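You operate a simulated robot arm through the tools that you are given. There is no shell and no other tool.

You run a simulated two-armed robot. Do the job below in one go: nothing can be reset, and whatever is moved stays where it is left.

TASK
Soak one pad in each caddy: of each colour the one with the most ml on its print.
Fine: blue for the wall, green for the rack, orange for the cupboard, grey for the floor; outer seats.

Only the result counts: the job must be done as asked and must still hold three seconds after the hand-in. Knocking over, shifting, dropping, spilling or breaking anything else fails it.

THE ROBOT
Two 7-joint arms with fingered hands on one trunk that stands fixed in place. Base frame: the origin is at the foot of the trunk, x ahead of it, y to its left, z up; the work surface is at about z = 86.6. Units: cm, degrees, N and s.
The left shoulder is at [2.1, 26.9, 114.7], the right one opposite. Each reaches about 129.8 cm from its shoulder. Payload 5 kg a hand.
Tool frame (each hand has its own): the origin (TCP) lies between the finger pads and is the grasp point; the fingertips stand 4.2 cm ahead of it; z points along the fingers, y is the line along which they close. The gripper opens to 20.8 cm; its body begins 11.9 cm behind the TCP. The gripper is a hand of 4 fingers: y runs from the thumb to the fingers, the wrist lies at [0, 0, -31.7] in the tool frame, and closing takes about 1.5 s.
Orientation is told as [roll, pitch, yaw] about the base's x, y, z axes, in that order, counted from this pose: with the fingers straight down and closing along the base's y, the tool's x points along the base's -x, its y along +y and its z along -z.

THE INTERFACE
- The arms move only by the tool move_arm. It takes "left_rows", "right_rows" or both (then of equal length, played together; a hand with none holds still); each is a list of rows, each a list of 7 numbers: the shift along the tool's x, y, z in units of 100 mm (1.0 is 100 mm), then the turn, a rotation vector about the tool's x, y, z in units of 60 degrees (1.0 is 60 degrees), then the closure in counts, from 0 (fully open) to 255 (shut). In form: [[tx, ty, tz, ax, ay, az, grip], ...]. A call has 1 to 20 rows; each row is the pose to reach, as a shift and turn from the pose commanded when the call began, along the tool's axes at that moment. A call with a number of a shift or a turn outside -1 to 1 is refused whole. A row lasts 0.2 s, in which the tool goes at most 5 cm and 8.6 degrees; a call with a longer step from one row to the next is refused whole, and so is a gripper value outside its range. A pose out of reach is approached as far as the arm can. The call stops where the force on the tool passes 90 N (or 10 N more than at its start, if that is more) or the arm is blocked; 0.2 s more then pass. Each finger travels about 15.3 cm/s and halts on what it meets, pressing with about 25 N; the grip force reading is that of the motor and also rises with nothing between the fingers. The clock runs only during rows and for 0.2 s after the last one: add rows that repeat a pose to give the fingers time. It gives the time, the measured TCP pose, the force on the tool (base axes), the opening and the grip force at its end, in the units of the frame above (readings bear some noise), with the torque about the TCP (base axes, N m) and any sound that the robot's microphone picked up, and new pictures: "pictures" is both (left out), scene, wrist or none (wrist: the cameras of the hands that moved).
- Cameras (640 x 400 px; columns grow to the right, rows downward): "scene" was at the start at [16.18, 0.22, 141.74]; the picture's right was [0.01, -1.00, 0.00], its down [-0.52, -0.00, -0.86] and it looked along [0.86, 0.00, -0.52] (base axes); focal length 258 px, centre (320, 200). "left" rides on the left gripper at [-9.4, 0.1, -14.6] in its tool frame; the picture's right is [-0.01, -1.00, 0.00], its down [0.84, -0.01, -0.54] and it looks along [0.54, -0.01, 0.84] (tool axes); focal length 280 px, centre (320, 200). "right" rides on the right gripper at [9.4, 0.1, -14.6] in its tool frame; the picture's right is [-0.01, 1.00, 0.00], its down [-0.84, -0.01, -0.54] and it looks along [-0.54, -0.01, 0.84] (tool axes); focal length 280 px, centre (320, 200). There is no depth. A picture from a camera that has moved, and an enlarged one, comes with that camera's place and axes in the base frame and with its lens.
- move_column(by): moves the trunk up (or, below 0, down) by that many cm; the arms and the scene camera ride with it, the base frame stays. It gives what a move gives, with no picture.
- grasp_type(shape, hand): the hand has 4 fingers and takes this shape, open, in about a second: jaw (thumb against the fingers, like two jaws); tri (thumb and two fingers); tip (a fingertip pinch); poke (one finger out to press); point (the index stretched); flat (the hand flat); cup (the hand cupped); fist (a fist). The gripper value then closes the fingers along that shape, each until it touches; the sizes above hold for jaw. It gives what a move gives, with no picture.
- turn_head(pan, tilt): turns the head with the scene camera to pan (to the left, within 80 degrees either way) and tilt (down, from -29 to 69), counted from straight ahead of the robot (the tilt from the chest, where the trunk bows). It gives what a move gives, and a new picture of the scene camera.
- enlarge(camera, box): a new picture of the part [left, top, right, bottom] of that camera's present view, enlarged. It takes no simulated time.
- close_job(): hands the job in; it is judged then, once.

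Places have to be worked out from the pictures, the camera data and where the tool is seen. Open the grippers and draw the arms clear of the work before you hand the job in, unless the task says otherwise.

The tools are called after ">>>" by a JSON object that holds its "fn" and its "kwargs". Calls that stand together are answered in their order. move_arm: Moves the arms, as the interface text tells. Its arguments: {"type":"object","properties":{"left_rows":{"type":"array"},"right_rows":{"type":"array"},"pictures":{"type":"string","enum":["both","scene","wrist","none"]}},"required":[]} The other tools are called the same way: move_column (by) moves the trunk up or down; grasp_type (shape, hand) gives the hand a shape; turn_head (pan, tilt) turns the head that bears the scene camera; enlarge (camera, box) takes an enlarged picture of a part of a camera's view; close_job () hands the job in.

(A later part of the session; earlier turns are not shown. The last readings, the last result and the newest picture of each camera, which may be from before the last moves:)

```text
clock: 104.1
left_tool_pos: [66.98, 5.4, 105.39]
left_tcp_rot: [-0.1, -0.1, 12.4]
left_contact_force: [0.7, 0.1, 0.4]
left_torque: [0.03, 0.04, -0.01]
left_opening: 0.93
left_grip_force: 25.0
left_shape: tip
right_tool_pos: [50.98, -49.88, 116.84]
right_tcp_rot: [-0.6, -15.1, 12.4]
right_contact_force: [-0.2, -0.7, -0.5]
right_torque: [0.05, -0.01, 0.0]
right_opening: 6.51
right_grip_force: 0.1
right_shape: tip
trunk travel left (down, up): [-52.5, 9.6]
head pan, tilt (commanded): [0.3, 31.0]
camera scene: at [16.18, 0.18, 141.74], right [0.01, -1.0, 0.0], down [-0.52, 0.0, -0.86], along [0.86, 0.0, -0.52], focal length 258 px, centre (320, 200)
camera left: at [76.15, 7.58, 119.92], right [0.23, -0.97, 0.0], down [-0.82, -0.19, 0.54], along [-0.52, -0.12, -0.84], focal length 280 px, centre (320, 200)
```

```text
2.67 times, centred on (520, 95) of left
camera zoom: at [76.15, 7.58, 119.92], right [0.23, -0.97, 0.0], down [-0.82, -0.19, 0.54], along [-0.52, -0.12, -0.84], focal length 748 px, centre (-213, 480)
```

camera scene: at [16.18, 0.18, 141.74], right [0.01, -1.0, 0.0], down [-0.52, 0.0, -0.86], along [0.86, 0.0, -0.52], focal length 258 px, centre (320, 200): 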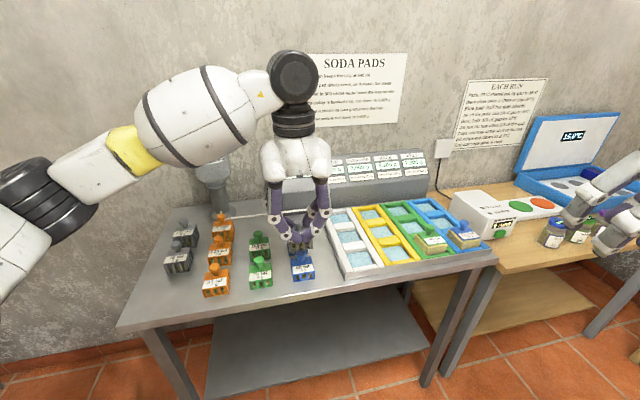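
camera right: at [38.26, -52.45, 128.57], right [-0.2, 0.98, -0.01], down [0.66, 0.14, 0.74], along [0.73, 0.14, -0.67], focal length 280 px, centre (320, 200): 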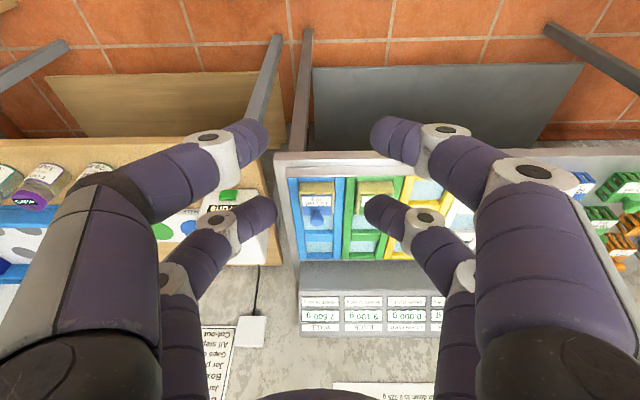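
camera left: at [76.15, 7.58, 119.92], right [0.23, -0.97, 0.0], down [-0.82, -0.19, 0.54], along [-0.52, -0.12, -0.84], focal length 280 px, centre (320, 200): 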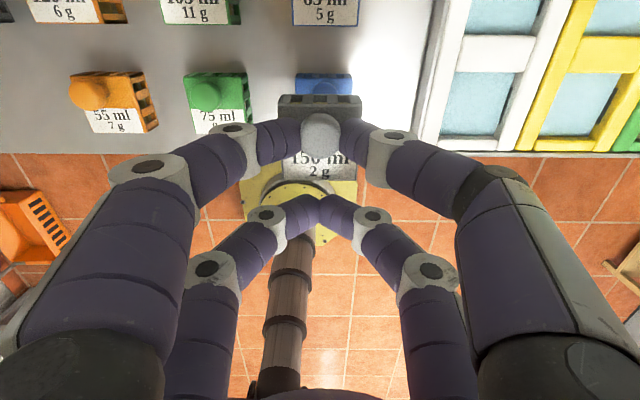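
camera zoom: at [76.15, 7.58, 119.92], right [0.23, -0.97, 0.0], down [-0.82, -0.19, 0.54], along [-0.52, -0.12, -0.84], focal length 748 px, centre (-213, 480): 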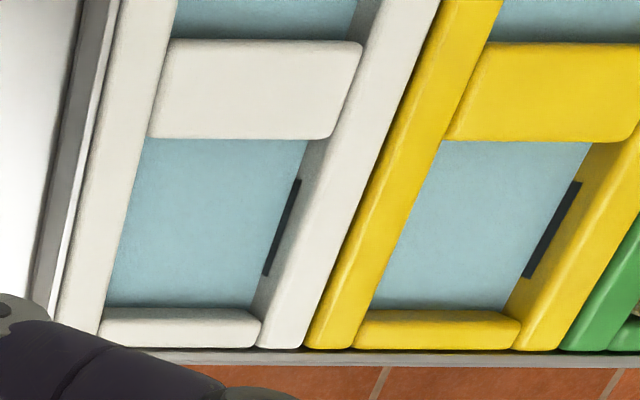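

The white front seat's centre works out to about (72.2, −11.2), matching the other estimates. Two more steps bring the pad over it.

>>> {"fn": "move_arm", "kwargs": {"left_rows": [[0, -0.05, 0, 0, 0, 0, 255], [0, -0.17, 0, 0, 0, 0, 255], [0, -0.34, 0, 0, 0, 0, 255], [-0.001, -0.51, 0, 0, 0, 0, 255], [-0.002, -0.68, 0, 0, 0, 0, 255], [-0.003, -0.864, 0, 0, 0, 0, 255]], "pictures": "none"}}

>>> {"fn": "move_arm", "kwargs": {"left_rows": [[0, -0.05, 0, 0, 0, 0, 255], [0, -0.17, 0, 0, 0, 0, 255], [0, -0.34, 0, 0, 0, 0, 255], [-0.001, -0.51, 0, 0, 0, 0, 255], [-0.002, -0.68, 0, 0, 0, 0, 255], [-0.003, -0.82, 0, 0, 0, 0, 255], [-0.003, -0.864, 0, 0, 0, 0, 255]], "pictures": "both"}}

>>> {"fn": "enlarge", "kwargs": {"camera": "left", "box": [220, 40, 420, 180]}}

>>> {"fn": "enlarge", "kwargs": {"camera": "scene", "box": [310, 180, 430, 280]}}

```text
clock: 105.5
left_tool_pos: [68.78, -3.06, 105.25]
left_tcp_rot: [-0.1, 0.1, 12.4]
left_contact_force: [-0.2, -0.9, -0.7]
left_torque: [0.05, 0.02, 0.0]
left_opening: 0.93
left_grip_force: 24.7
left_shape: tip
right_tool_pos: [50.83, -49.89, 116.83]
right_tcp_rot: [-0.6, -15.1, 12.4]
right_contact_force: [0.3, -0.3, 0.0]
right_torque: [0.02, 0.0, 0.03]
right_opening: 6.53
right_grip_force: 0.0
right_shape: tip
trunk travel left (down, up): [-52.5, 9.6]
head pan, tilt (commanded): [0.3, 31.0]
```

```text
clock: 107.1
left_tool_pos: [70.74, -11.45, 105.18]
left_tcp_rot: [0.0, 0.0, 12.4]
left_contact_force: [-0.3, 0.6, 0.8]
left_torque: [-0.02, -0.02, 0.03]
left_opening: 0.9
left_grip_force: 24.8
left_shape: tip
right_tool_pos: [50.93, -49.89, 116.87]
right_tcp_rot: [-0.7, -15.0, 12.4]
right_contact_force: [-0.2, -0.3, -0.3]
right_torque: [0.03, -0.02, -0.01]
right_opening: 6.53
right_grip_force: 0.1
right_shape: tip
trunk travel left (down, up): [-52.5, 9.6]
head pan, tilt (commanded): [0.3, 31.0]
camera scene: at [16.17, 0.21, 141.74], right [0.01, -1.0, 0.0], down [-0.52, 0.0, -0.86], along [0.86, 0.01, -0.52], focal length 258 px, centre (320, 200)
camera left: at [79.83, -9.26, 119.83], right [0.23, -0.97, 0.0], down [-0.82, -0.19, 0.54], along [-0.52, -0.12, -0.84], focal length 280 px, centre (320, 200)
```

scene: 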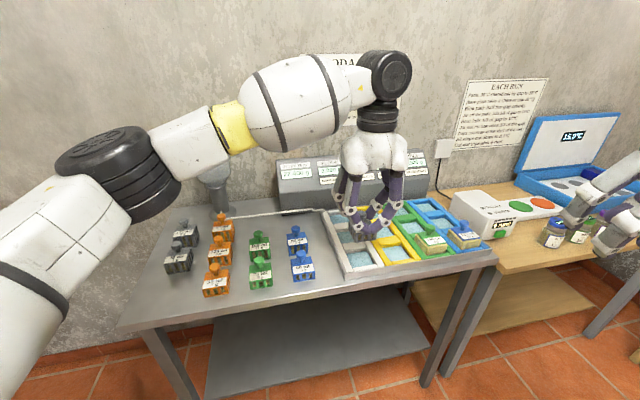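
left: 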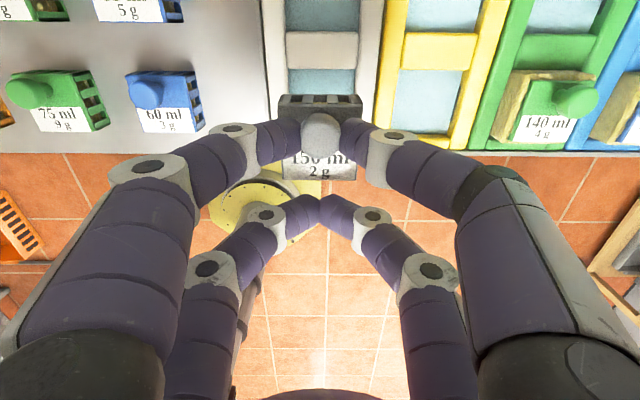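

```text
2.86 times, centred on (320, 110) of left
camera zoom: at [79.83, -9.26, 119.83], right [0.23, -0.97, 0.0], down [-0.82, -0.19, 0.54], along [-0.52, -0.12, -0.84], focal length 801 px, centre (320, 457)
```

zoom: 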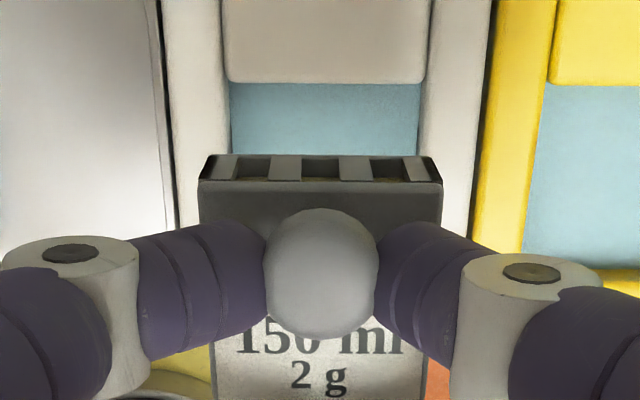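

```text
4.00 times, centred on (370, 230) of scene
camera zoom: at [16.17, 0.21, 141.74], right [0.01, -1.0, 0.0], down [-0.52, 0.0, -0.86], along [0.86, 0.01, -0.52], focal length 1033 px, centre (120, 80)
```

zoom: 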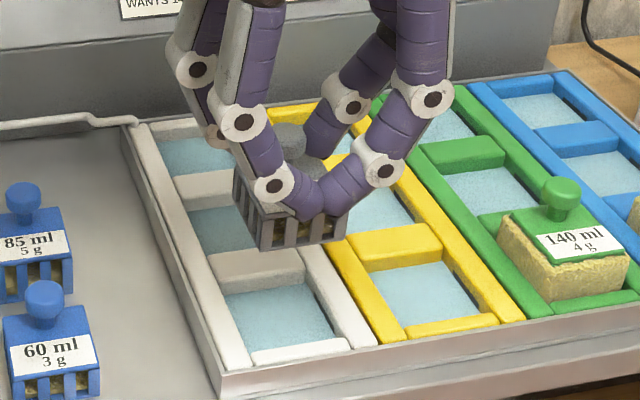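

The pad is centred over the white front seat within about 2 mm. I'll lower to about 2 cm above the rim and check again.

>>> {"fn": "move_arm", "kwargs": {"left_rows": [[0, -0.005, 0.08, 0, 0, 0, 255], [0, -0.01, 0.2, 0, 0, 0, 255], [0, -0.012, 0.33, 0, 0, 0, 255], [0, -0.012, 0.46, 0, 0, 0, 255], [0, -0.012, 0.58, 0, 0, 0, 255], [0, -0.012, 0.67, 0, 0, 0, 255], [0, -0.012, 0.69, 0, 0, 0, 255]], "pictures": "none"}}

>>> {"fn": "enlarge", "kwargs": {"camera": "left", "box": [220, 40, 420, 180]}}

>>> {"fn": "enlarge", "kwargs": {"camera": "scene", "box": [310, 180, 430, 280]}}

```text
clock: 108.7
left_tool_pos: [70.81, -11.52, 98.28]
left_tcp_rot: [-0.1, 0.0, 12.3]
left_contact_force: [0.0, 0.1, -0.7]
left_torque: [-0.01, 0.01, -0.03]
left_opening: 0.92
left_grip_force: 24.8
left_shape: tip
right_tool_pos: [50.96, -49.83, 116.94]
right_tcp_rot: [-0.7, -15.1, 12.4]
right_contact_force: [-0.4, 0.5, 0.6]
right_torque: [-0.01, 0.01, 0.05]
right_opening: 6.51
right_grip_force: 0.0
right_shape: tip
trunk travel left (down, up): [-52.5, 9.6]
head pan, tilt (commanded): [0.3, 31.0]
```

```text
2.86 times, centred on (320, 110) of left
camera zoom: at [79.93, -9.42, 112.94], right [0.23, -0.97, 0.0], down [-0.82, -0.19, 0.54], along [-0.52, -0.12, -0.84], focal length 801 px, centre (320, 457)
```

zoom: 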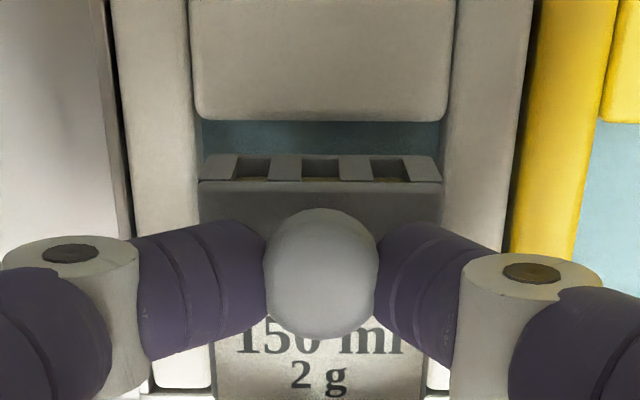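

```text
4.00 times, centred on (370, 230) of scene
camera zoom: at [16.18, 0.22, 141.74], right [0.01, -1.0, 0.0], down [-0.52, 0.0, -0.86], along [0.86, 0.0, -0.52], focal length 1033 px, centre (120, 80)
```

zoom: 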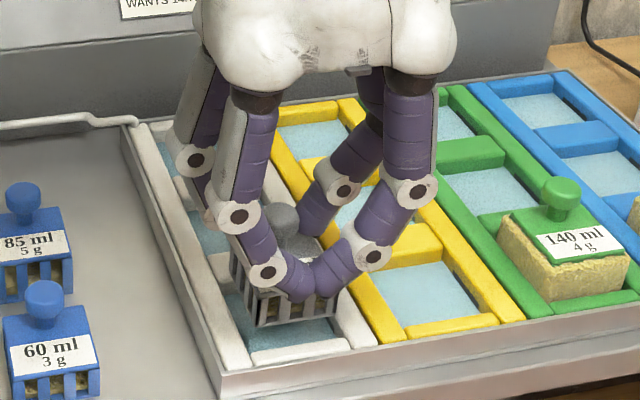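

Spot on laterally, with about 0.5 cm gap behind. I'll lower into the seat.

>>> {"fn": "move_arm", "kwargs": {"left_rows": [[0, 0, 0.05, 0, 0, 0, 255], [0, 0, 0.1, 0, 0, 0, 255], [0, 0, 0.15, 0, 0, 0, 255], [0, 0, 0.2, 0, 0, 0, 255], [0, 0, 0.25, 0, 0, 0, 255], [0, 0, 0.3, 0, 0, 0, 255]], "pictures": "none"}}

>>> {"fn": "enlarge", "kwargs": {"camera": "left", "box": [220, 40, 420, 180]}}

>>> {"fn": "enlarge", "kwargs": {"camera": "scene", "box": [310, 180, 430, 280]}}

```text
clock: 110.1
left_tool_pos: [70.94, -11.63, 95.35]
left_tcp_rot: [0.0, 0.0, 12.5]
left_contact_force: [0.2, -0.2, -0.7]
left_torque: [0.02, 0.01, 0.03]
left_opening: 0.92
left_grip_force: 25.0
left_shape: tip
right_tool_pos: [51.0, -49.77, 116.84]
right_tcp_rot: [-0.6, -15.2, 12.4]
right_contact_force: [0.5, 0.0, 0.0]
right_torque: [0.01, -0.02, 0.01]
right_opening: 6.52
right_grip_force: 0.1
right_shape: tip
trunk travel left (down, up): [-52.5, 9.6]
head pan, tilt (commanded): [0.3, 31.0]
```

```text
2.86 times, centred on (320, 110) of left
camera zoom: at [79.93, -9.41, 109.93], right [0.23, -0.97, 0.0], down [-0.82, -0.19, 0.54], along [-0.52, -0.13, -0.84], focal length 801 px, centre (320, 457)
```

zoom: 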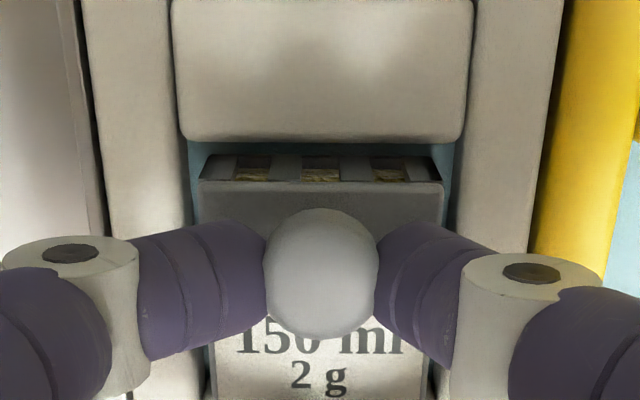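

```text
4.00 times, centred on (370, 230) of scene
camera zoom: at [16.19, 0.22, 141.74], right [0.01, -1.0, 0.0], down [-0.52, 0.0, -0.86], along [0.86, 0.0, -0.52], focal length 1033 px, centre (120, 80)
```

zoom: 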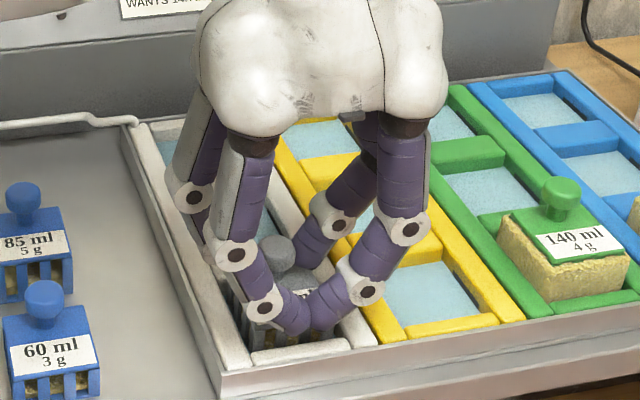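

It's in the seat opening cleanly. I'll ease down the last few millimetres until contact.

>>> {"fn": "move_arm", "kwargs": {"left_rows": [[0, 0, 0.015, 0, 0, 0, 255], [0, 0, 0.03, 0, 0, 0, 255], [0, 0, 0.045, 0, 0, 0, 255], [0, 0, 0.06, 0, 0, 0, 255]], "pictures": "none"}}

>>> {"fn": "enlarge", "kwargs": {"camera": "scene", "box": [270, 150, 430, 280]}}

```text
clock: 111.1
left_tool_pos: [70.77, -11.72, 94.77]
left_tcp_rot: [-0.1, 0.1, 12.5]
left_contact_force: [-0.1, 0.6, 7.5]
left_torque: [0.07, -0.16, -0.02]
left_opening: 0.92
left_grip_force: 24.6
left_shape: tip
right_tool_pos: [50.85, -49.74, 116.9]
right_tcp_rot: [-0.8, -14.9, 12.4]
right_contact_force: [-1.2, -0.4, 0.4]
right_torque: [0.03, 0.04, 0.04]
right_opening: 6.5
right_grip_force: 0.0
right_shape: tip
trunk travel left (down, up): [-52.5, 9.6]
head pan, tilt (commanded): [0.3, 31.0]
```

```text
3.08 times, centred on (350, 215) of scene
camera zoom: at [16.15, 0.23, 141.75], right [0.01, -1.0, 0.0], down [-0.52, 0.0, -0.86], along [0.86, 0.0, -0.52], focal length 795 px, centre (228, 154)
```

zoom: 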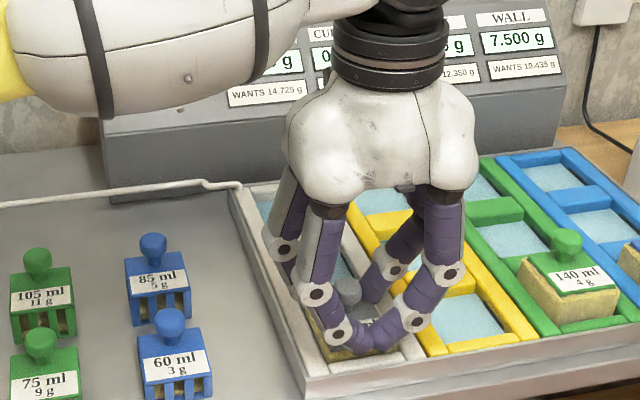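

Resting with about 7.5 N and swelling with water. I'll release with a modest opening and look.

>>> {"fn": "move_arm", "kwargs": {"left_rows": [[0, 0, -0.005, 0, 0, 0, 240], [0, 0, -0.005, 0, 0, 0, 220], [0, 0, -0.005, 0, 0, 0, 200], [0, 0, -0.005, 0, 0, 0, 180], [0, 0, -0.005, 0, 0, 0, 175], [0, 0, -0.005, 0, 0, 0, 175]], "pictures": "none"}}

>>> {"fn": "enlarge", "kwargs": {"camera": "left", "box": [220, 40, 420, 180]}}

>>> {"fn": "enlarge", "kwargs": {"camera": "scene", "box": [310, 180, 430, 280]}}

```text
clock: 112.5
left_tool_pos: [70.73, -11.62, 94.79]
left_tcp_rot: [-0.1, 0.1, 12.4]
left_contact_force: [1.0, 0.1, -0.1]
left_torque: [0.01, -0.02, -0.02]
left_opening: 6.46
left_grip_force: 0.0
left_shape: tip
right_tool_pos: [50.85, -49.8, 116.78]
right_tcp_rot: [-0.7, -15.0, 12.4]
right_contact_force: [1.4, -0.8, -1.0]
right_torque: [0.01, -0.03, -0.02]
right_opening: 6.53
right_grip_force: 0.0
right_shape: tip
trunk travel left (down, up): [-52.5, 9.6]
head pan, tilt (commanded): [0.3, 31.0]
```

```text
2.86 times, centred on (320, 110) of left
camera zoom: at [79.87, -9.39, 109.36], right [0.23, -0.97, 0.0], down [-0.82, -0.19, 0.54], along [-0.52, -0.12, -0.84], focal length 801 px, centre (320, 457)
```

zoom: 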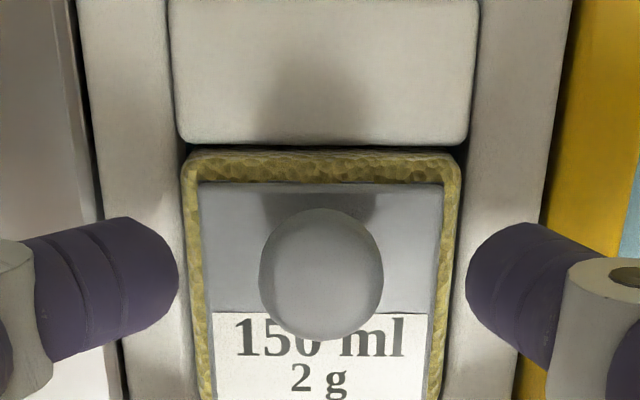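

```text
4.00 times, centred on (370, 230) of scene
camera zoom: at [16.17, 0.22, 141.74], right [0.01, -1.0, 0.0], down [-0.52, 0.0, -0.86], along [0.86, 0.0, -0.52], focal length 1033 px, centre (120, 80)
```

zoom: 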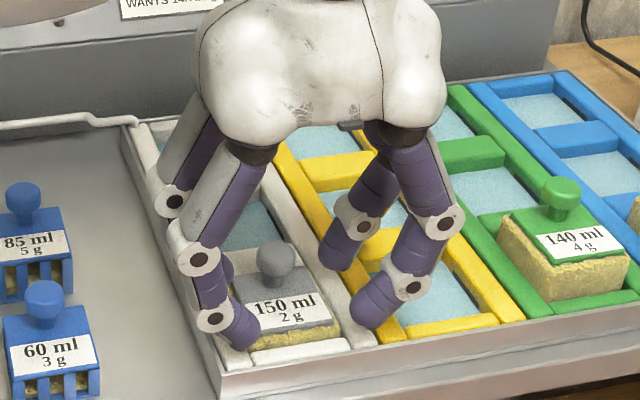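

The grey pad sits fully in the white front seat. I'll raise the left hand straight up.

>>> {"fn": "move_arm", "kwargs": {"left_rows": [[0, 0, -0.05, 0, 0, 0, 175], [0, 0, -0.15, 0, 0, 0, 175], [0, 0, -0.3, 0, 0, 0, 175], [0, 0, -0.45, 0, 0, 0, 175], [0, 0, -0.6, 0, 0, 0, 175], [0, 0, -0.75, 0, 0, 0, 175], [0, 0, -0.9, 0, 0, 0, 175], [0, 0, -1.0, 0, 0, 0, 175]], "pictures": "both"}}

>>> {"fn": "enlarge", "kwargs": {"camera": "scene", "box": [270, 150, 500, 280]}}

```text
clock: 114.3
left_tool_pos: [70.77, -11.49, 104.67]
left_tcp_rot: [-0.2, 0.1, 12.4]
left_contact_force: [-1.3, 0.0, 0.3]
left_torque: [0.0, -0.04, -0.01]
left_opening: 6.5
left_grip_force: 0.0
left_shape: tip
right_tool_pos: [50.99, -49.8, 116.84]
right_tcp_rot: [-0.8, -15.1, 12.4]
right_contact_force: [-0.7, -0.3, 0.0]
right_torque: [0.01, 0.01, 0.02]
right_opening: 6.53
right_grip_force: 0.0
right_shape: tip
trunk travel left (down, up): [-52.5, 9.6]
head pan, tilt (commanded): [0.3, 31.0]
camera scene: at [16.15, 0.23, 141.75], right [0.01, -1.0, 0.0], down [-0.52, 0.0, -0.86], along [0.86, 0.0, -0.52], focal length 258 px, centre (320, 200)
camera left: at [79.89, -9.34, 119.37], right [0.23, -0.97, 0.0], down [-0.82, -0.19, 0.54], along [-0.52, -0.12, -0.84], focal length 280 px, centre (320, 200)
```

scene: 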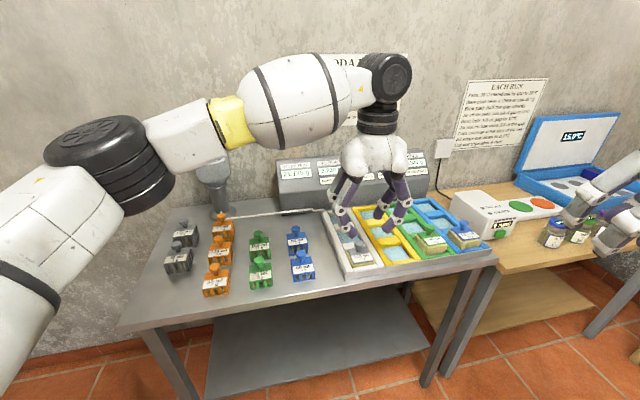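
left: 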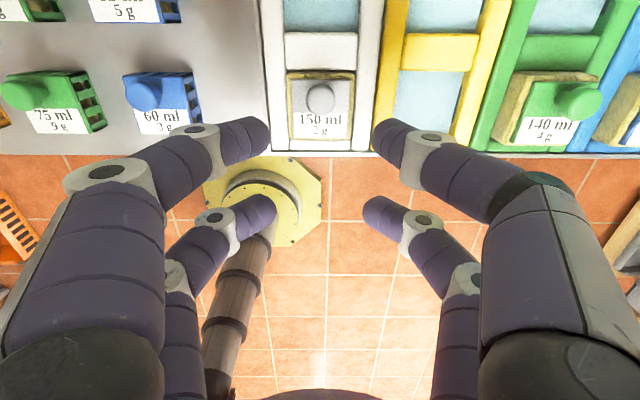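

```text
2.78 times, centred on (385, 215) of scene
camera zoom: at [16.15, 0.23, 141.75], right [0.01, -1.0, 0.0], down [-0.52, 0.0, -0.86], along [0.86, 0.0, -0.52], focal length 719 px, centre (139, 158)
```

zoom: 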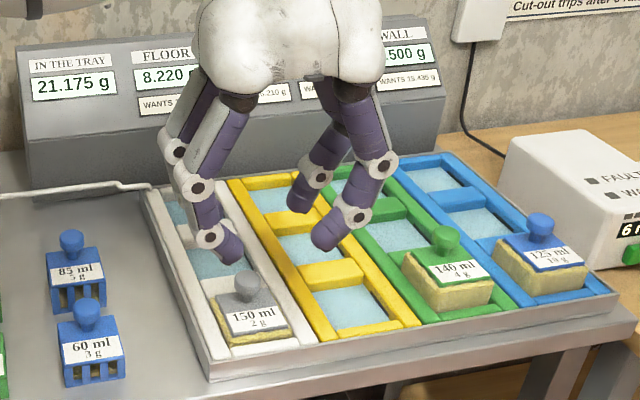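

FLOOR reads 8.220 g, correct. Before picking orange, I'll test that the left arm can reach over the yellow seat with this orientation, empty and at the same height.

>>> {"fn": "move_arm", "kwargs": {"left_rows": [[0, -0.15, 0, 0, 0, 0, 175], [0, -0.32, 0, 0, 0, 0, 175], [0, -0.5, 0, 0, 0, 0, 175], [0, -0.68, 0, 0, 0, 0, 175], [0, -0.85, 0, 0, 0, 0, 175], [0, -0.92, 0, 0, 0, 0, 175]], "pictures": "none"}}

>>> {"fn": "move_arm", "kwargs": {"left_rows": [[0, -0.1, 0, 0, 0, 0, 175], [0, -0.2, 0, 0, 0, 0, 175], [0, -0.24, 0, 0, 0, 0, 175], [0, -0.24, 0, 0, 0, 0, 175]], "pictures": "both"}}

>>> {"fn": "enlarge", "kwargs": {"camera": "left", "box": [220, 20, 420, 160]}}

```text
clock: 115.7
left_tool_pos: [72.8, -20.67, 104.88]
left_tcp_rot: [-0.1, 0.0, 12.4]
left_contact_force: [-1.1, 0.2, 0.7]
left_torque: [-0.01, 0.04, 0.01]
left_opening: 6.48
left_grip_force: 0.1
left_shape: tip
right_tool_pos: [51.02, -49.84, 116.78]
right_tcp_rot: [-0.8, -15.1, 12.5]
right_contact_force: [0.5, -1.0, 0.1]
right_torque: [-0.04, -0.01, -0.01]
right_opening: 6.52
right_grip_force: 0.1
right_shape: tip
trunk travel left (down, up): [-52.5, 9.6]
head pan, tilt (commanded): [0.3, 31.0]
```

```text
clock: 116.9
left_tool_pos: [75.27, -20.32, 105.15]
left_tcp_rot: [-0.6, 0.2, 14.5]
left_contact_force: [-0.5, 0.0, 0.0]
left_torque: [-0.04, 0.03, -0.01]
left_opening: 6.52
left_grip_force: 0.1
left_shape: tip
right_tool_pos: [50.99, -49.81, 116.88]
right_tcp_rot: [-0.7, -15.0, 12.4]
right_contact_force: [0.1, 0.0, -0.7]
right_torque: [-0.1, 0.08, -0.03]
right_opening: 6.51
right_grip_force: 0.1
right_shape: tip
trunk travel left (down, up): [-52.5, 9.6]
head pan, tilt (commanded): [0.3, 31.0]
stopped in row 4 (left hand): the arm was blocked; the commanded pose is now the measured one
camera scene: at [16.21, 0.27, 141.74], right [0.01, -1.0, 0.0], down [-0.52, 0.0, -0.86], along [0.86, 0.0, -0.52], focal length 258 px, centre (320, 200)
camera left: at [84.33, -17.64, 119.86], right [0.26, -0.96, 0.01], down [-0.81, -0.22, 0.54], along [-0.52, -0.15, -0.84], focal length 280 px, centre (320, 200)
```

scene: 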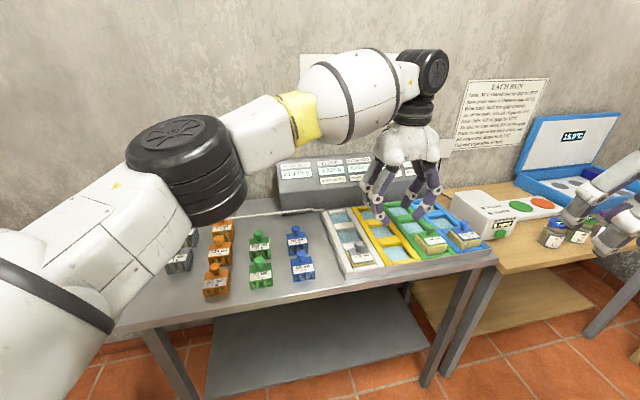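
left: 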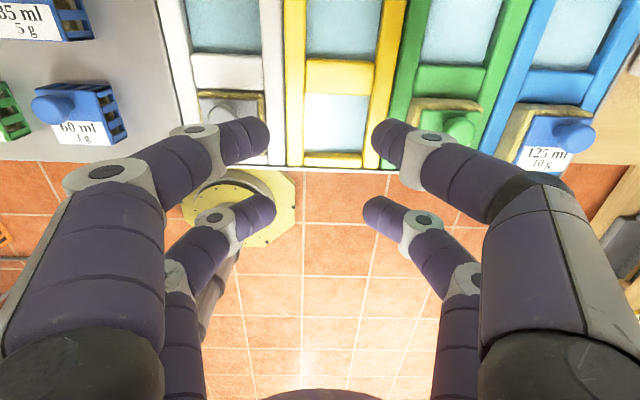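

```text
2.86 times, centred on (320, 90) of left
camera zoom: at [84.33, -17.64, 119.86], right [0.26, -0.96, 0.01], down [-0.81, -0.22, 0.54], along [-0.52, -0.15, -0.84], focal length 801 px, centre (320, 514)
```

zoom: 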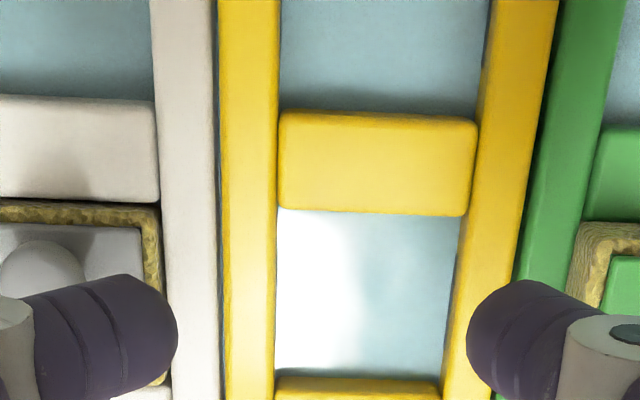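

With yaw 12.5° the left arm blocks just short of the yellow seat (cross-body limit). The hand's yaw about the round knob is free, so I'll test, still empty, whether turning the hand toward the arm's own direction (about −15°) makes the seat reachable.

>>> {"fn": "move_arm", "kwargs": {"left_rows": [[0.05, 0.05, 0, 0, 0, 0, 175], [0.1, 0.05, 0, 0, 0, 0.1, 175], [0.15, 0.03, 0, 0, 0, 0.2, 175], [0.2, 0.0, 0, 0, 0, 0.3, 175], [0.225, -0.02, 0, 0, 0, 0.4, 175], [0.225, -0.043, 0, 0, 0, 0.49, 175], [0.225, -0.043, 0, 0, 0, 0.49, 175]], "pictures": "both"}}

```text
clock: 118.5
left_tool_pos: [72.84, -21.75, 105.21]
left_tcp_rot: [-0.5, -0.1, -15.3]
left_contact_force: [0.1, 0.1, -0.2]
left_torque: [-0.01, 0.02, 0.01]
left_opening: 6.53
left_grip_force: 0.1
left_shape: tip
right_tool_pos: [50.95, -49.83, 116.91]
right_tcp_rot: [-0.7, -15.1, 12.4]
right_contact_force: [0.4, 0.6, 0.0]
right_torque: [0.0, -0.03, 0.04]
right_opening: 6.51
right_grip_force: 0.0
right_shape: tip
trunk travel left (down, up): [-52.5, 9.6]
head pan, tilt (commanded): [0.3, 31.0]
camera scene: at [16.18, 0.23, 141.74], right [0.01, -1.0, 0.0], down [-0.52, 0.0, -0.86], along [0.86, 0.0, -0.52], focal length 258 px, centre (320, 200)
camera left: at [81.98, -23.9, 119.92], right [-0.25, -0.97, 0.01], down [-0.82, 0.21, 0.54], along [-0.52, 0.13, -0.84], focal length 280 px, centre (320, 200)
```

scene: 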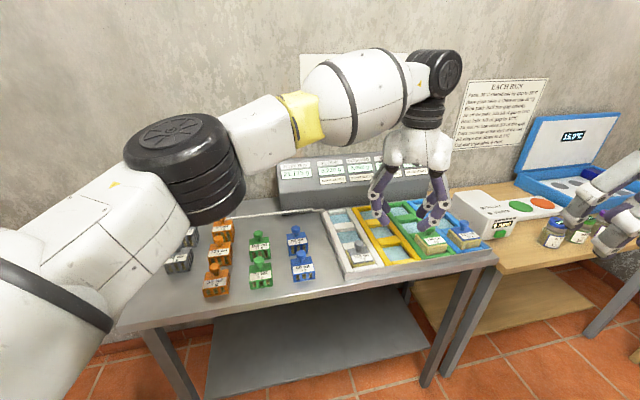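
left: 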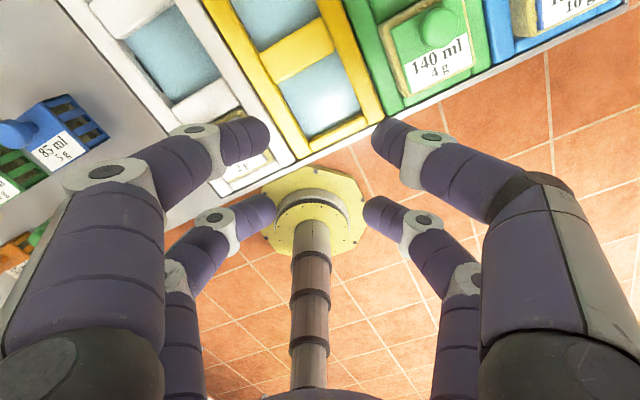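

At yaw −15° the left arm sits comfortably over the yellow seat. I'll check whether a smaller turn (about −8°) also reaches with margin, since that gives the fingers more room beside the front orange pad.

>>> {"fn": "move_arm", "kwargs": {"left_rows": [[-0.02, -0.03, 0, 0, 0, -0.06, 175], [-0.045, -0.065, 0, 0, 0, -0.122, 175], [-0.045, -0.065, 0.2, 0, 0, -0.122, 175], [-0.045, -0.065, 0.2, 0, 0, -0.122, 175]], "pictures": "none"}}

>>> {"fn": "enlarge", "kwargs": {"camera": "left", "box": [200, 20, 440, 180]}}

```text
clock: 119.5
left_tool_pos: [73.46, -21.98, 103.22]
left_tcp_rot: [-0.6, 0.1, -7.5]
left_contact_force: [-1.1, 0.4, 0.1]
left_torque: [-0.06, -0.1, -0.01]
left_opening: 6.5
left_grip_force: 0.1
left_shape: tip
right_tool_pos: [50.85, -49.77, 116.95]
right_tcp_rot: [-0.6, -15.1, 12.3]
right_contact_force: [-0.9, 0.4, 0.2]
right_torque: [-0.05, -0.05, -0.02]
right_opening: 6.5
right_grip_force: 0.1
right_shape: tip
trunk travel left (down, up): [-52.5, 9.6]
head pan, tilt (commanded): [0.3, 31.0]
```

```text
2.50 times, centred on (320, 100) of left
camera zoom: at [82.82, -22.86, 118.01], right [-0.12, -0.99, 0.01], down [-0.84, 0.1, 0.54], along [-0.54, 0.05, -0.84], focal length 701 px, centre (320, 450)
```

zoom: 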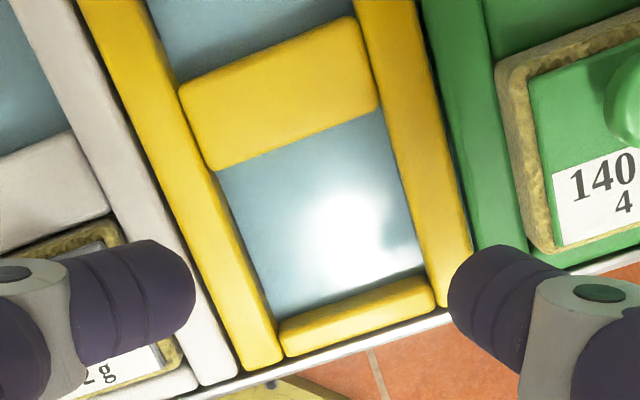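

−7.5° is right at the edge, so I'll use about −12° for orange, which gives margin. I'll travel back at the same height to hover over orange 120 ml.

>>> {"fn": "move_arm", "kwargs": {"left_rows": [[0.02, 0.1, -0.02, -0.002, 0, 0.015, 175], [0.045, 0.28, -0.04, -0.004, 0, 0.03, 175], [0.075, 0.47, -0.06, -0.006, 0, 0.045, 175], [0.11, 0.67, -0.08, -0.008, 0, 0.06, 175], [0.142, 0.889, -0.1, -0.01, 0, 0.075, 175]], "pictures": "none"}}

>>> {"fn": "move_arm", "kwargs": {"left_rows": [[0.04, 0.17, 0, 0, 0, 0, 175], [0.08, 0.34, 0, 0, 0, 0, 175], [0.12, 0.51, 0, 0, 0, 0, 175], [0.16, 0.68, 0, 0, 0, 0, 175], [0.203, 0.856, 0, 0, 0, 0, 175]], "pictures": "none"}}

>>> {"fn": "move_arm", "kwargs": {"left_rows": [[0.04, 0.17, 0, 0, 0, 0, 175], [0.08, 0.34, 0, 0, 0, 0, 175], [0.12, 0.51, 0, 0, 0, 0, 175], [0.16, 0.68, 0, 0, 0, 0, 175], [0.203, 0.856, 0, 0, 0, 0, 175]], "pictures": "none"}}

>>> {"fn": "move_arm", "kwargs": {"left_rows": [[0.04, 0.17, 0, 0, 0, 0, 175], [0.08, 0.34, 0, 0, 0, 0, 175], [0.12, 0.51, 0, 0, 0, 0, 175], [0.16, 0.68, 0, 0, 0, 0, 175], [0.203, 0.856, 0, 0, 0, 0, 175]], "pictures": "none"}}

>>> {"fn": "move_arm", "kwargs": {"left_rows": [[0.04, 0.17, 0, 0, 0, 0, 175], [0.08, 0.34, 0, 0, 0, 0, 175], [0.12, 0.51, 0, 0, 0, 0, 175], [0.16, 0.68, 0, 0, 0, 0, 175], [0.203, 0.856, 0, 0, 0, 0, 175]], "pictures": "both"}}

```text
clock: 120.7
left_tool_pos: [72.74, -13.41, 104.1]
left_tcp_rot: [0.0, 0.1, -12.5]
left_contact_force: [0.2, 0.0, -0.7]
left_torque: [-0.04, -0.04, -0.01]
left_opening: 6.52
left_grip_force: 0.1
left_shape: tip
right_tool_pos: [50.98, -49.81, 116.92]
right_tcp_rot: [-0.7, -15.1, 12.5]
right_contact_force: [0.5, 0.7, -0.1]
right_torque: [-0.05, 0.0, 0.01]
right_opening: 6.56
right_grip_force: 0.1
right_shape: tip
trunk travel left (down, up): [-52.5, 9.6]
head pan, tilt (commanded): [0.3, 31.0]
```

```text
clock: 121.9
left_tool_pos: [72.98, -4.58, 104.12]
left_tcp_rot: [0.0, 0.0, -12.2]
left_contact_force: [0.4, 0.0, -0.3]
left_torque: [-0.1, 0.0, -0.01]
left_opening: 6.5
left_grip_force: 0.0
left_shape: tip
right_tool_pos: [50.94, -49.75, 116.87]
right_tcp_rot: [-0.7, -15.0, 12.4]
right_contact_force: [-0.3, 0.9, 0.6]
right_torque: [-0.08, 0.04, -0.03]
right_opening: 6.52
right_grip_force: 0.0
right_shape: tip
trunk travel left (down, up): [-52.5, 9.6]
head pan, tilt (commanded): [0.3, 31.0]
```

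```text
clock: 123.1
left_tool_pos: [72.71, 4.38, 104.26]
left_tcp_rot: [-0.1, 0.1, -12.2]
left_contact_force: [-0.6, 0.6, -0.4]
left_torque: [0.0, -0.01, 0.0]
left_opening: 6.5
left_grip_force: 0.0
left_shape: tip
right_tool_pos: [50.98, -49.78, 116.87]
right_tcp_rot: [-0.6, -15.1, 12.3]
right_contact_force: [-1.3, 0.6, 0.9]
right_torque: [-0.08, 0.06, -0.04]
right_opening: 6.5
right_grip_force: 0.0
right_shape: tip
trunk travel left (down, up): [-52.5, 9.6]
head pan, tilt (commanded): [0.3, 31.0]
```

```text
clock: 124.3
left_tool_pos: [72.5, 12.99, 104.1]
left_tcp_rot: [0.0, 0.0, -12.4]
left_contact_force: [0.5, 0.1, -0.4]
left_torque: [-0.1, 0.03, 0.01]
left_opening: 6.54
left_grip_force: 0.1
left_shape: tip
right_tool_pos: [50.94, -49.79, 116.91]
right_tcp_rot: [-0.7, -15.2, 12.3]
right_contact_force: [0.7, -0.3, -0.5]
right_torque: [-0.05, 0.02, -0.01]
right_opening: 6.53
right_grip_force: 0.1
right_shape: tip
trunk travel left (down, up): [-52.5, 9.6]
head pan, tilt (commanded): [0.3, 31.0]
```

```text
clock: 125.5
left_tool_pos: [72.33, 21.89, 104.14]
left_tcp_rot: [0.0, 0.0, -12.4]
left_contact_force: [1.1, 0.8, -0.9]
left_torque: [-0.05, 0.01, -0.02]
left_opening: 6.55
left_grip_force: 0.2
left_shape: tip
right_tool_pos: [50.84, -49.82, 116.91]
right_tcp_rot: [-0.7, -15.1, 12.2]
right_contact_force: [-0.8, 0.2, -0.3]
right_torque: [-0.05, 0.02, -0.01]
right_opening: 6.53
right_grip_force: 0.0
right_shape: tip
trunk travel left (down, up): [-52.5, 9.6]
head pan, tilt (commanded): [0.3, 31.0]
camera scene: at [16.19, 0.28, 141.74], right [0.01, -1.0, 0.0], down [-0.52, 0.0, -0.86], along [0.86, 0.0, -0.52], focal length 258 px, centre (320, 200)
camera left: at [81.57, 19.96, 118.78], right [-0.2, -0.98, 0.0], down [-0.83, 0.17, 0.54], along [-0.53, 0.11, -0.84], focal length 280 px, centre (320, 200)
```

scene: 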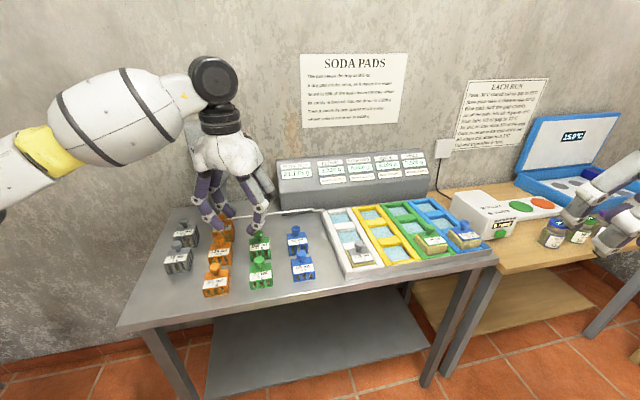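
left: 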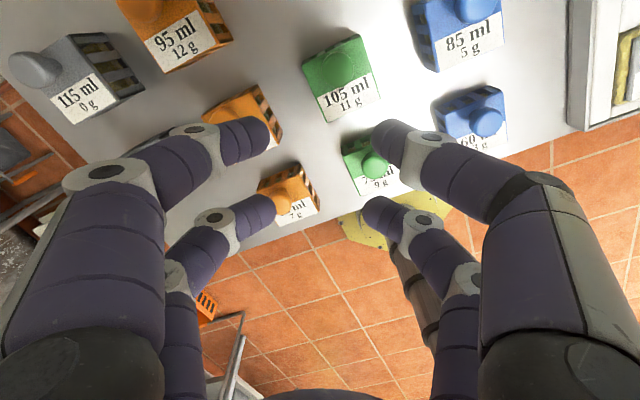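

One more step to be over orange 120 ml.

>>> {"fn": "move_arm", "kwargs": {"left_rows": [[0.04, 0.17, 0, 0, 0, 0, 175], [0.085, 0.35, 0, 0, 0, 0, 175], [0.13, 0.53, 0, 0, 0, 0, 175], [0.175, 0.7, 0, 0, 0, 0, 175], [0.216, 0.874, 0, 0, 0, 0, 175]], "pictures": "both"}}

>>> {"fn": "enlarge", "kwargs": {"camera": "left", "box": [220, 20, 440, 180]}}

```text
clock: 126.7
left_tool_pos: [72.22, 30.96, 104.15]
left_tcp_rot: [-0.1, -0.1, -12.5]
left_contact_force: [0.8, 0.2, -1.1]
left_torque: [-0.08, 0.01, 0.01]
left_opening: 6.52
left_grip_force: 0.1
left_shape: tip
right_tool_pos: [51.04, -49.69, 116.81]
right_tcp_rot: [-0.7, -15.1, 12.4]
right_contact_force: [-0.1, 0.8, 0.1]
right_torque: [-0.06, 0.02, -0.02]
right_opening: 6.51
right_grip_force: 0.0
right_shape: tip
trunk travel left (down, up): [-52.5, 9.6]
head pan, tilt (commanded): [0.3, 31.0]
camera scene: at [16.19, 0.28, 141.74], right [0.01, -1.0, 0.0], down [-0.52, 0.0, -0.86], along [0.86, 0.0, -0.52], focal length 258 px, centre (320, 200)
camera left: at [81.34, 29.07, 118.76], right [-0.2, -0.98, 0.0], down [-0.83, 0.17, 0.54], along [-0.53, 0.11, -0.84], focal length 280 px, centre (320, 200)
```

scene: 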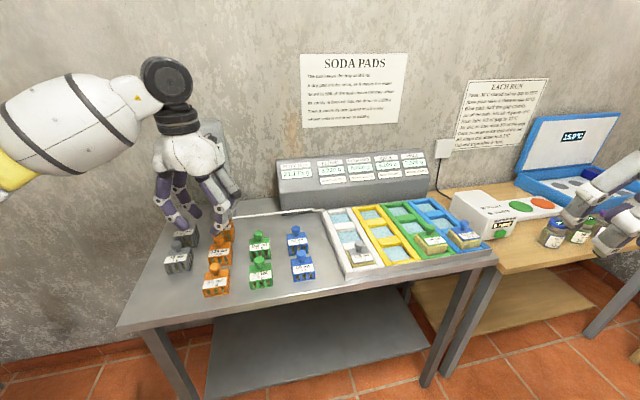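
left: 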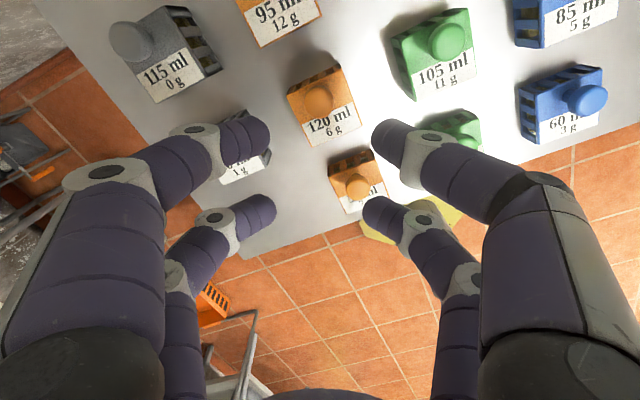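

```text
2.50 times, centred on (330, 100) of left
camera zoom: at [81.34, 29.07, 118.76], right [-0.2, -0.98, 0.0], down [-0.83, 0.17, 0.54], along [-0.53, 0.11, -0.84], focal length 701 px, centre (295, 450)
```

zoom: 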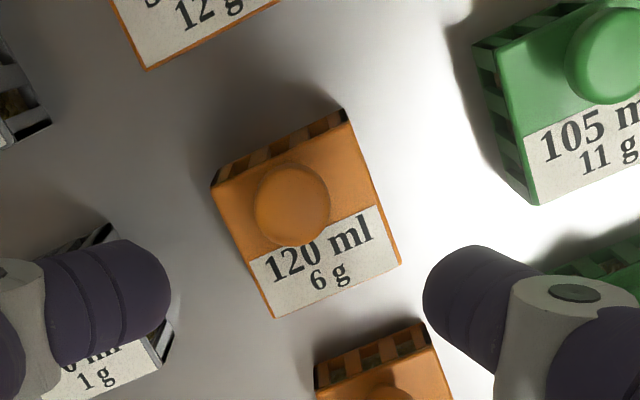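

The knob is at (75.25, 30.35, 92.5). At −12° the near finger would pass only about 5 mm from the front orange knob, which is too tight. Instead I'll use the pad-aligned yaw of 12.4° with a 10° sideways lean, so the wrist stays within the left arm's reach at the yellow seat. Turning in place at this height.

>>> {"fn": "move_arm", "kwargs": {"left_rows": [[-0.002, -0.018, 0, 0, 0, -0.1, 175], [-0.004, -0.037, 0, 0, 0, -0.2, 175], [-0.007, -0.055, 0, 0, 0, -0.3, 175], [-0.009, -0.074, 0, 0, 0, -0.413, 175], [-0.009, -0.074, 0, 0, 0, -0.413, 175]], "pictures": "none"}}

>>> {"fn": "move_arm", "kwargs": {"left_rows": [[0, 0, 0, 0.06, 0, 0, 175], [0, 0, 0, 0.12, 0, 0, 175], [0, 0, 0, 0.167, 0, 0, 175], [0, 0, 0, 0.167, 0, 0, 175]], "pictures": "both"}}

>>> {"fn": "enlarge", "kwargs": {"camera": "left", "box": [220, 20, 440, 180]}}

```text
clock: 127.9
left_tool_pos: [72.1, 29.96, 104.14]
left_tcp_rot: [0.0, 0.0, 12.4]
left_contact_force: [0.7, 0.7, -0.2]
left_torque: [0.01, 0.0, -0.03]
left_opening: 6.52
left_grip_force: 0.0
left_shape: tip
right_tool_pos: [50.94, -49.79, 116.87]
right_tcp_rot: [-0.6, -15.1, 12.4]
right_contact_force: [0.7, -0.5, 0.9]
right_torque: [0.01, 0.0, 0.02]
right_opening: 6.53
right_grip_force: 0.0
right_shape: tip
trunk travel left (down, up): [-52.5, 9.6]
head pan, tilt (commanded): [0.3, 31.0]
```

```text
clock: 128.9
left_tool_pos: [71.99, 29.8, 104.31]
left_tcp_rot: [-9.9, 0.0, 12.5]
left_contact_force: [0.3, -1.3, -0.7]
left_torque: [0.03, 0.0, 0.02]
left_opening: 6.5
left_grip_force: 0.0
left_shape: tip
right_tool_pos: [51.01, -49.86, 116.86]
right_tcp_rot: [-0.7, -15.1, 12.5]
right_contact_force: [0.1, -0.1, 0.0]
right_torque: [0.04, -0.01, 0.04]
right_opening: 6.53
right_grip_force: 0.1
right_shape: tip
trunk travel left (down, up): [-52.5, 9.6]
head pan, tilt (commanded): [0.3, 31.0]
camera scene: at [16.17, 0.19, 141.74], right [0.01, -1.0, 0.0], down [-0.52, 0.0, -0.86], along [0.86, 0.0, -0.52], focal length 258 px, centre (320, 200)
camera left: at [80.56, 34.55, 118.63], right [0.23, -0.96, 0.17], down [-0.84, -0.1, 0.53], along [-0.49, -0.27, -0.83], focal length 280 px, centre (320, 200)
```

scene: 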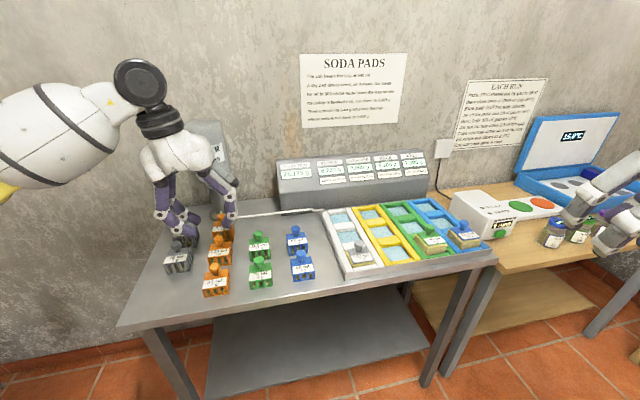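
left: 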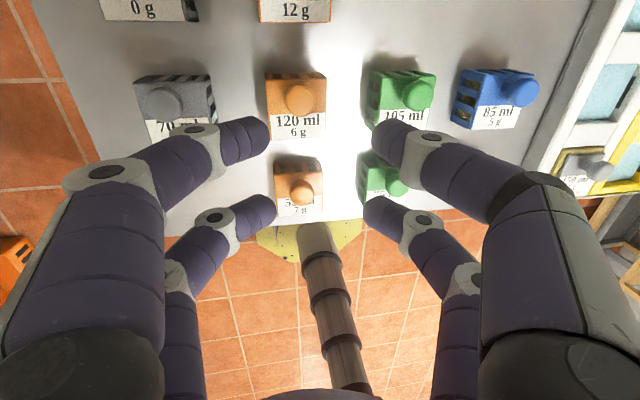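

```text
2.50 times, centred on (330, 100) of left
camera zoom: at [80.56, 34.55, 118.63], right [0.23, -0.96, 0.17], down [-0.84, -0.1, 0.53], along [-0.49, -0.27, -0.83], focal length 701 px, centre (295, 450)
```

zoom: 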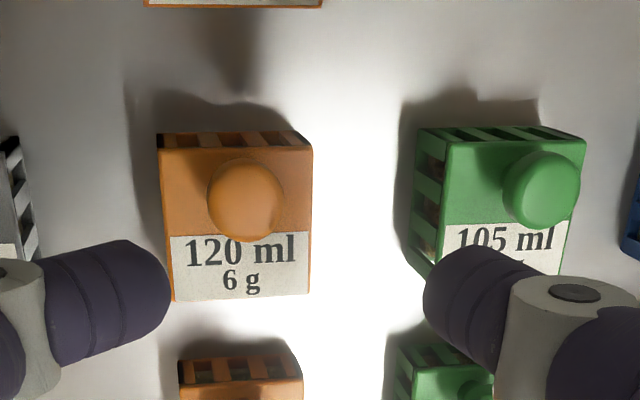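

Knob re-measured at (75.2, 30.4), consistent. I'll lower 6 cm vertically with a small 4 mm lateral correction, then check.

>>> {"fn": "move_arm", "kwargs": {"left_rows": [[-0.004, 0.025, 0.1, 0, 0, 0, 175], [-0.008, 0.05, 0.2, 0, 0, 0, 175], [-0.012, 0.075, 0.3, 0, 0, 0, 175], [-0.016, 0.1, 0.41, 0, 0, 0, 175], [-0.02, 0.12, 0.51, 0, 0, 0, 175], [-0.024, 0.14, 0.585, 0, 0, 0, 175]], "pictures": "none"}}

>>> {"fn": "enlarge", "kwargs": {"camera": "left", "box": [220, 60, 420, 200]}}

>>> {"fn": "enlarge", "kwargs": {"camera": "scene", "box": [150, 180, 270, 300]}}

```text
clock: 130.3
left_tool_pos: [72.15, 30.47, 98.0]
left_tcp_rot: [-10.0, -0.1, 12.4]
left_contact_force: [-0.3, -0.4, 0.0]
left_torque: [-0.01, 0.04, -0.01]
left_opening: 6.51
left_grip_force: 0.0
left_shape: tip
right_tool_pos: [51.02, -49.81, 116.67]
right_tcp_rot: [-0.7, -15.1, 12.4]
right_contact_force: [0.1, 0.2, 0.4]
right_torque: [0.01, 0.01, -0.01]
right_opening: 6.52
right_grip_force: 0.0
right_shape: tip
trunk travel left (down, up): [-52.5, 9.6]
head pan, tilt (commanded): [0.3, 31.0]
```

```text
2.86 times, centred on (320, 130) of left
camera zoom: at [80.75, 35.13, 112.5], right [0.23, -0.96, 0.17], down [-0.84, -0.1, 0.53], along [-0.49, -0.27, -0.83], focal length 801 px, centre (320, 400)
```

zoom: 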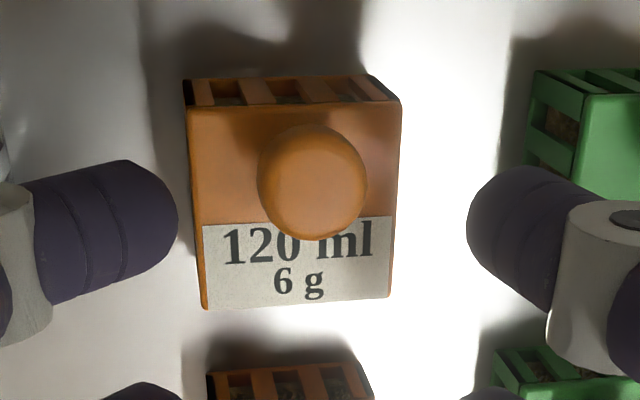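

```text
3.33 times, centred on (210, 240) of scene
camera zoom: at [16.2, 0.24, 141.73], right [0.01, -1.0, 0.0], down [-0.52, 0.0, -0.86], along [0.86, 0.0, -0.52], focal length 861 px, centre (687, 67)
```

zoom: 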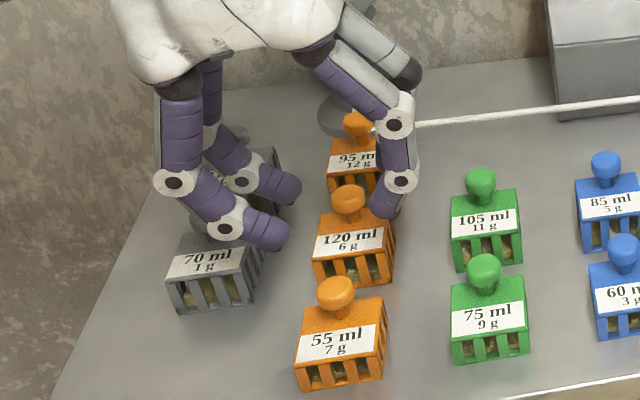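

The knob is centred, but the leaned fingers would pass close to the grey 70 ml knob at this opening. I'll narrow the opening to about 4.2 cm first, then go down the last 2.4 cm.

>>> {"fn": "move_arm", "kwargs": {"left_rows": [[0, -0.01, 0, 0, 0, 0, 190], [0, -0.02, 0, 0, 0, 0, 203], [0, -0.021, 0, 0, 0, 0, 203], [0, -0.021, 0, 0, 0, 0, 203]], "pictures": "none"}}

>>> {"fn": "enlarge", "kwargs": {"camera": "left", "box": [180, 40, 460, 220]}}

>>> {"fn": "enlarge", "kwargs": {"camera": "scene", "box": [150, 180, 270, 300]}}

```text
clock: 131.3
left_tool_pos: [72.31, 30.18, 98.24]
left_tcp_rot: [-10.0, 0.0, 12.4]
left_contact_force: [-0.2, -0.1, -0.1]
left_torque: [-0.02, -0.02, 0.03]
left_opening: 4.29
left_grip_force: 0.1
left_shape: tip
right_tool_pos: [50.82, -49.76, 116.85]
right_tcp_rot: [-0.7, -15.1, 12.4]
right_contact_force: [-0.6, -1.3, -0.6]
right_torque: [0.0, -0.02, 0.03]
right_opening: 6.54
right_grip_force: 0.1
right_shape: tip
trunk travel left (down, up): [-52.5, 9.6]
head pan, tilt (commanded): [0.3, 31.0]
```

```text
2.22 times, centred on (320, 130) of left
camera zoom: at [80.82, 34.83, 112.59], right [0.23, -0.96, 0.17], down [-0.84, -0.1, 0.53], along [-0.49, -0.27, -0.83], focal length 623 px, centre (320, 356)
```

zoom: 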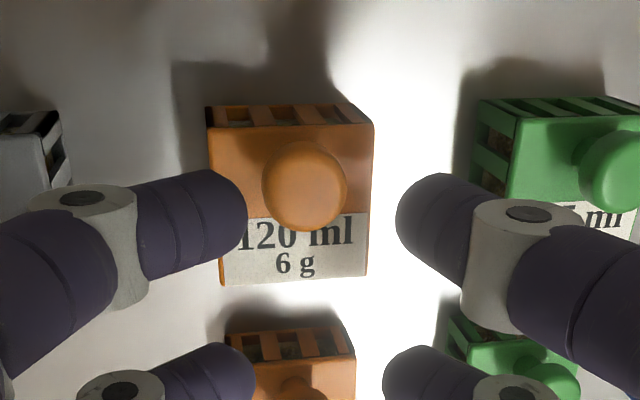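

```text
3.33 times, centred on (210, 240) of scene
camera zoom: at [16.18, 0.22, 141.74], right [0.01, -1.0, 0.0], down [-0.52, 0.0, -0.86], along [0.86, 0.0, -0.52], focal length 861 px, centre (687, 67)
```

zoom: 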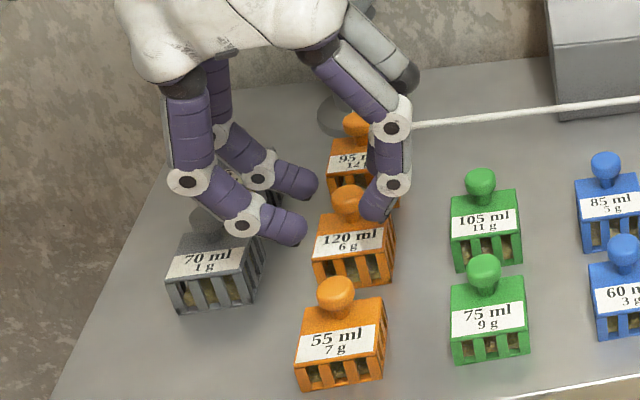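

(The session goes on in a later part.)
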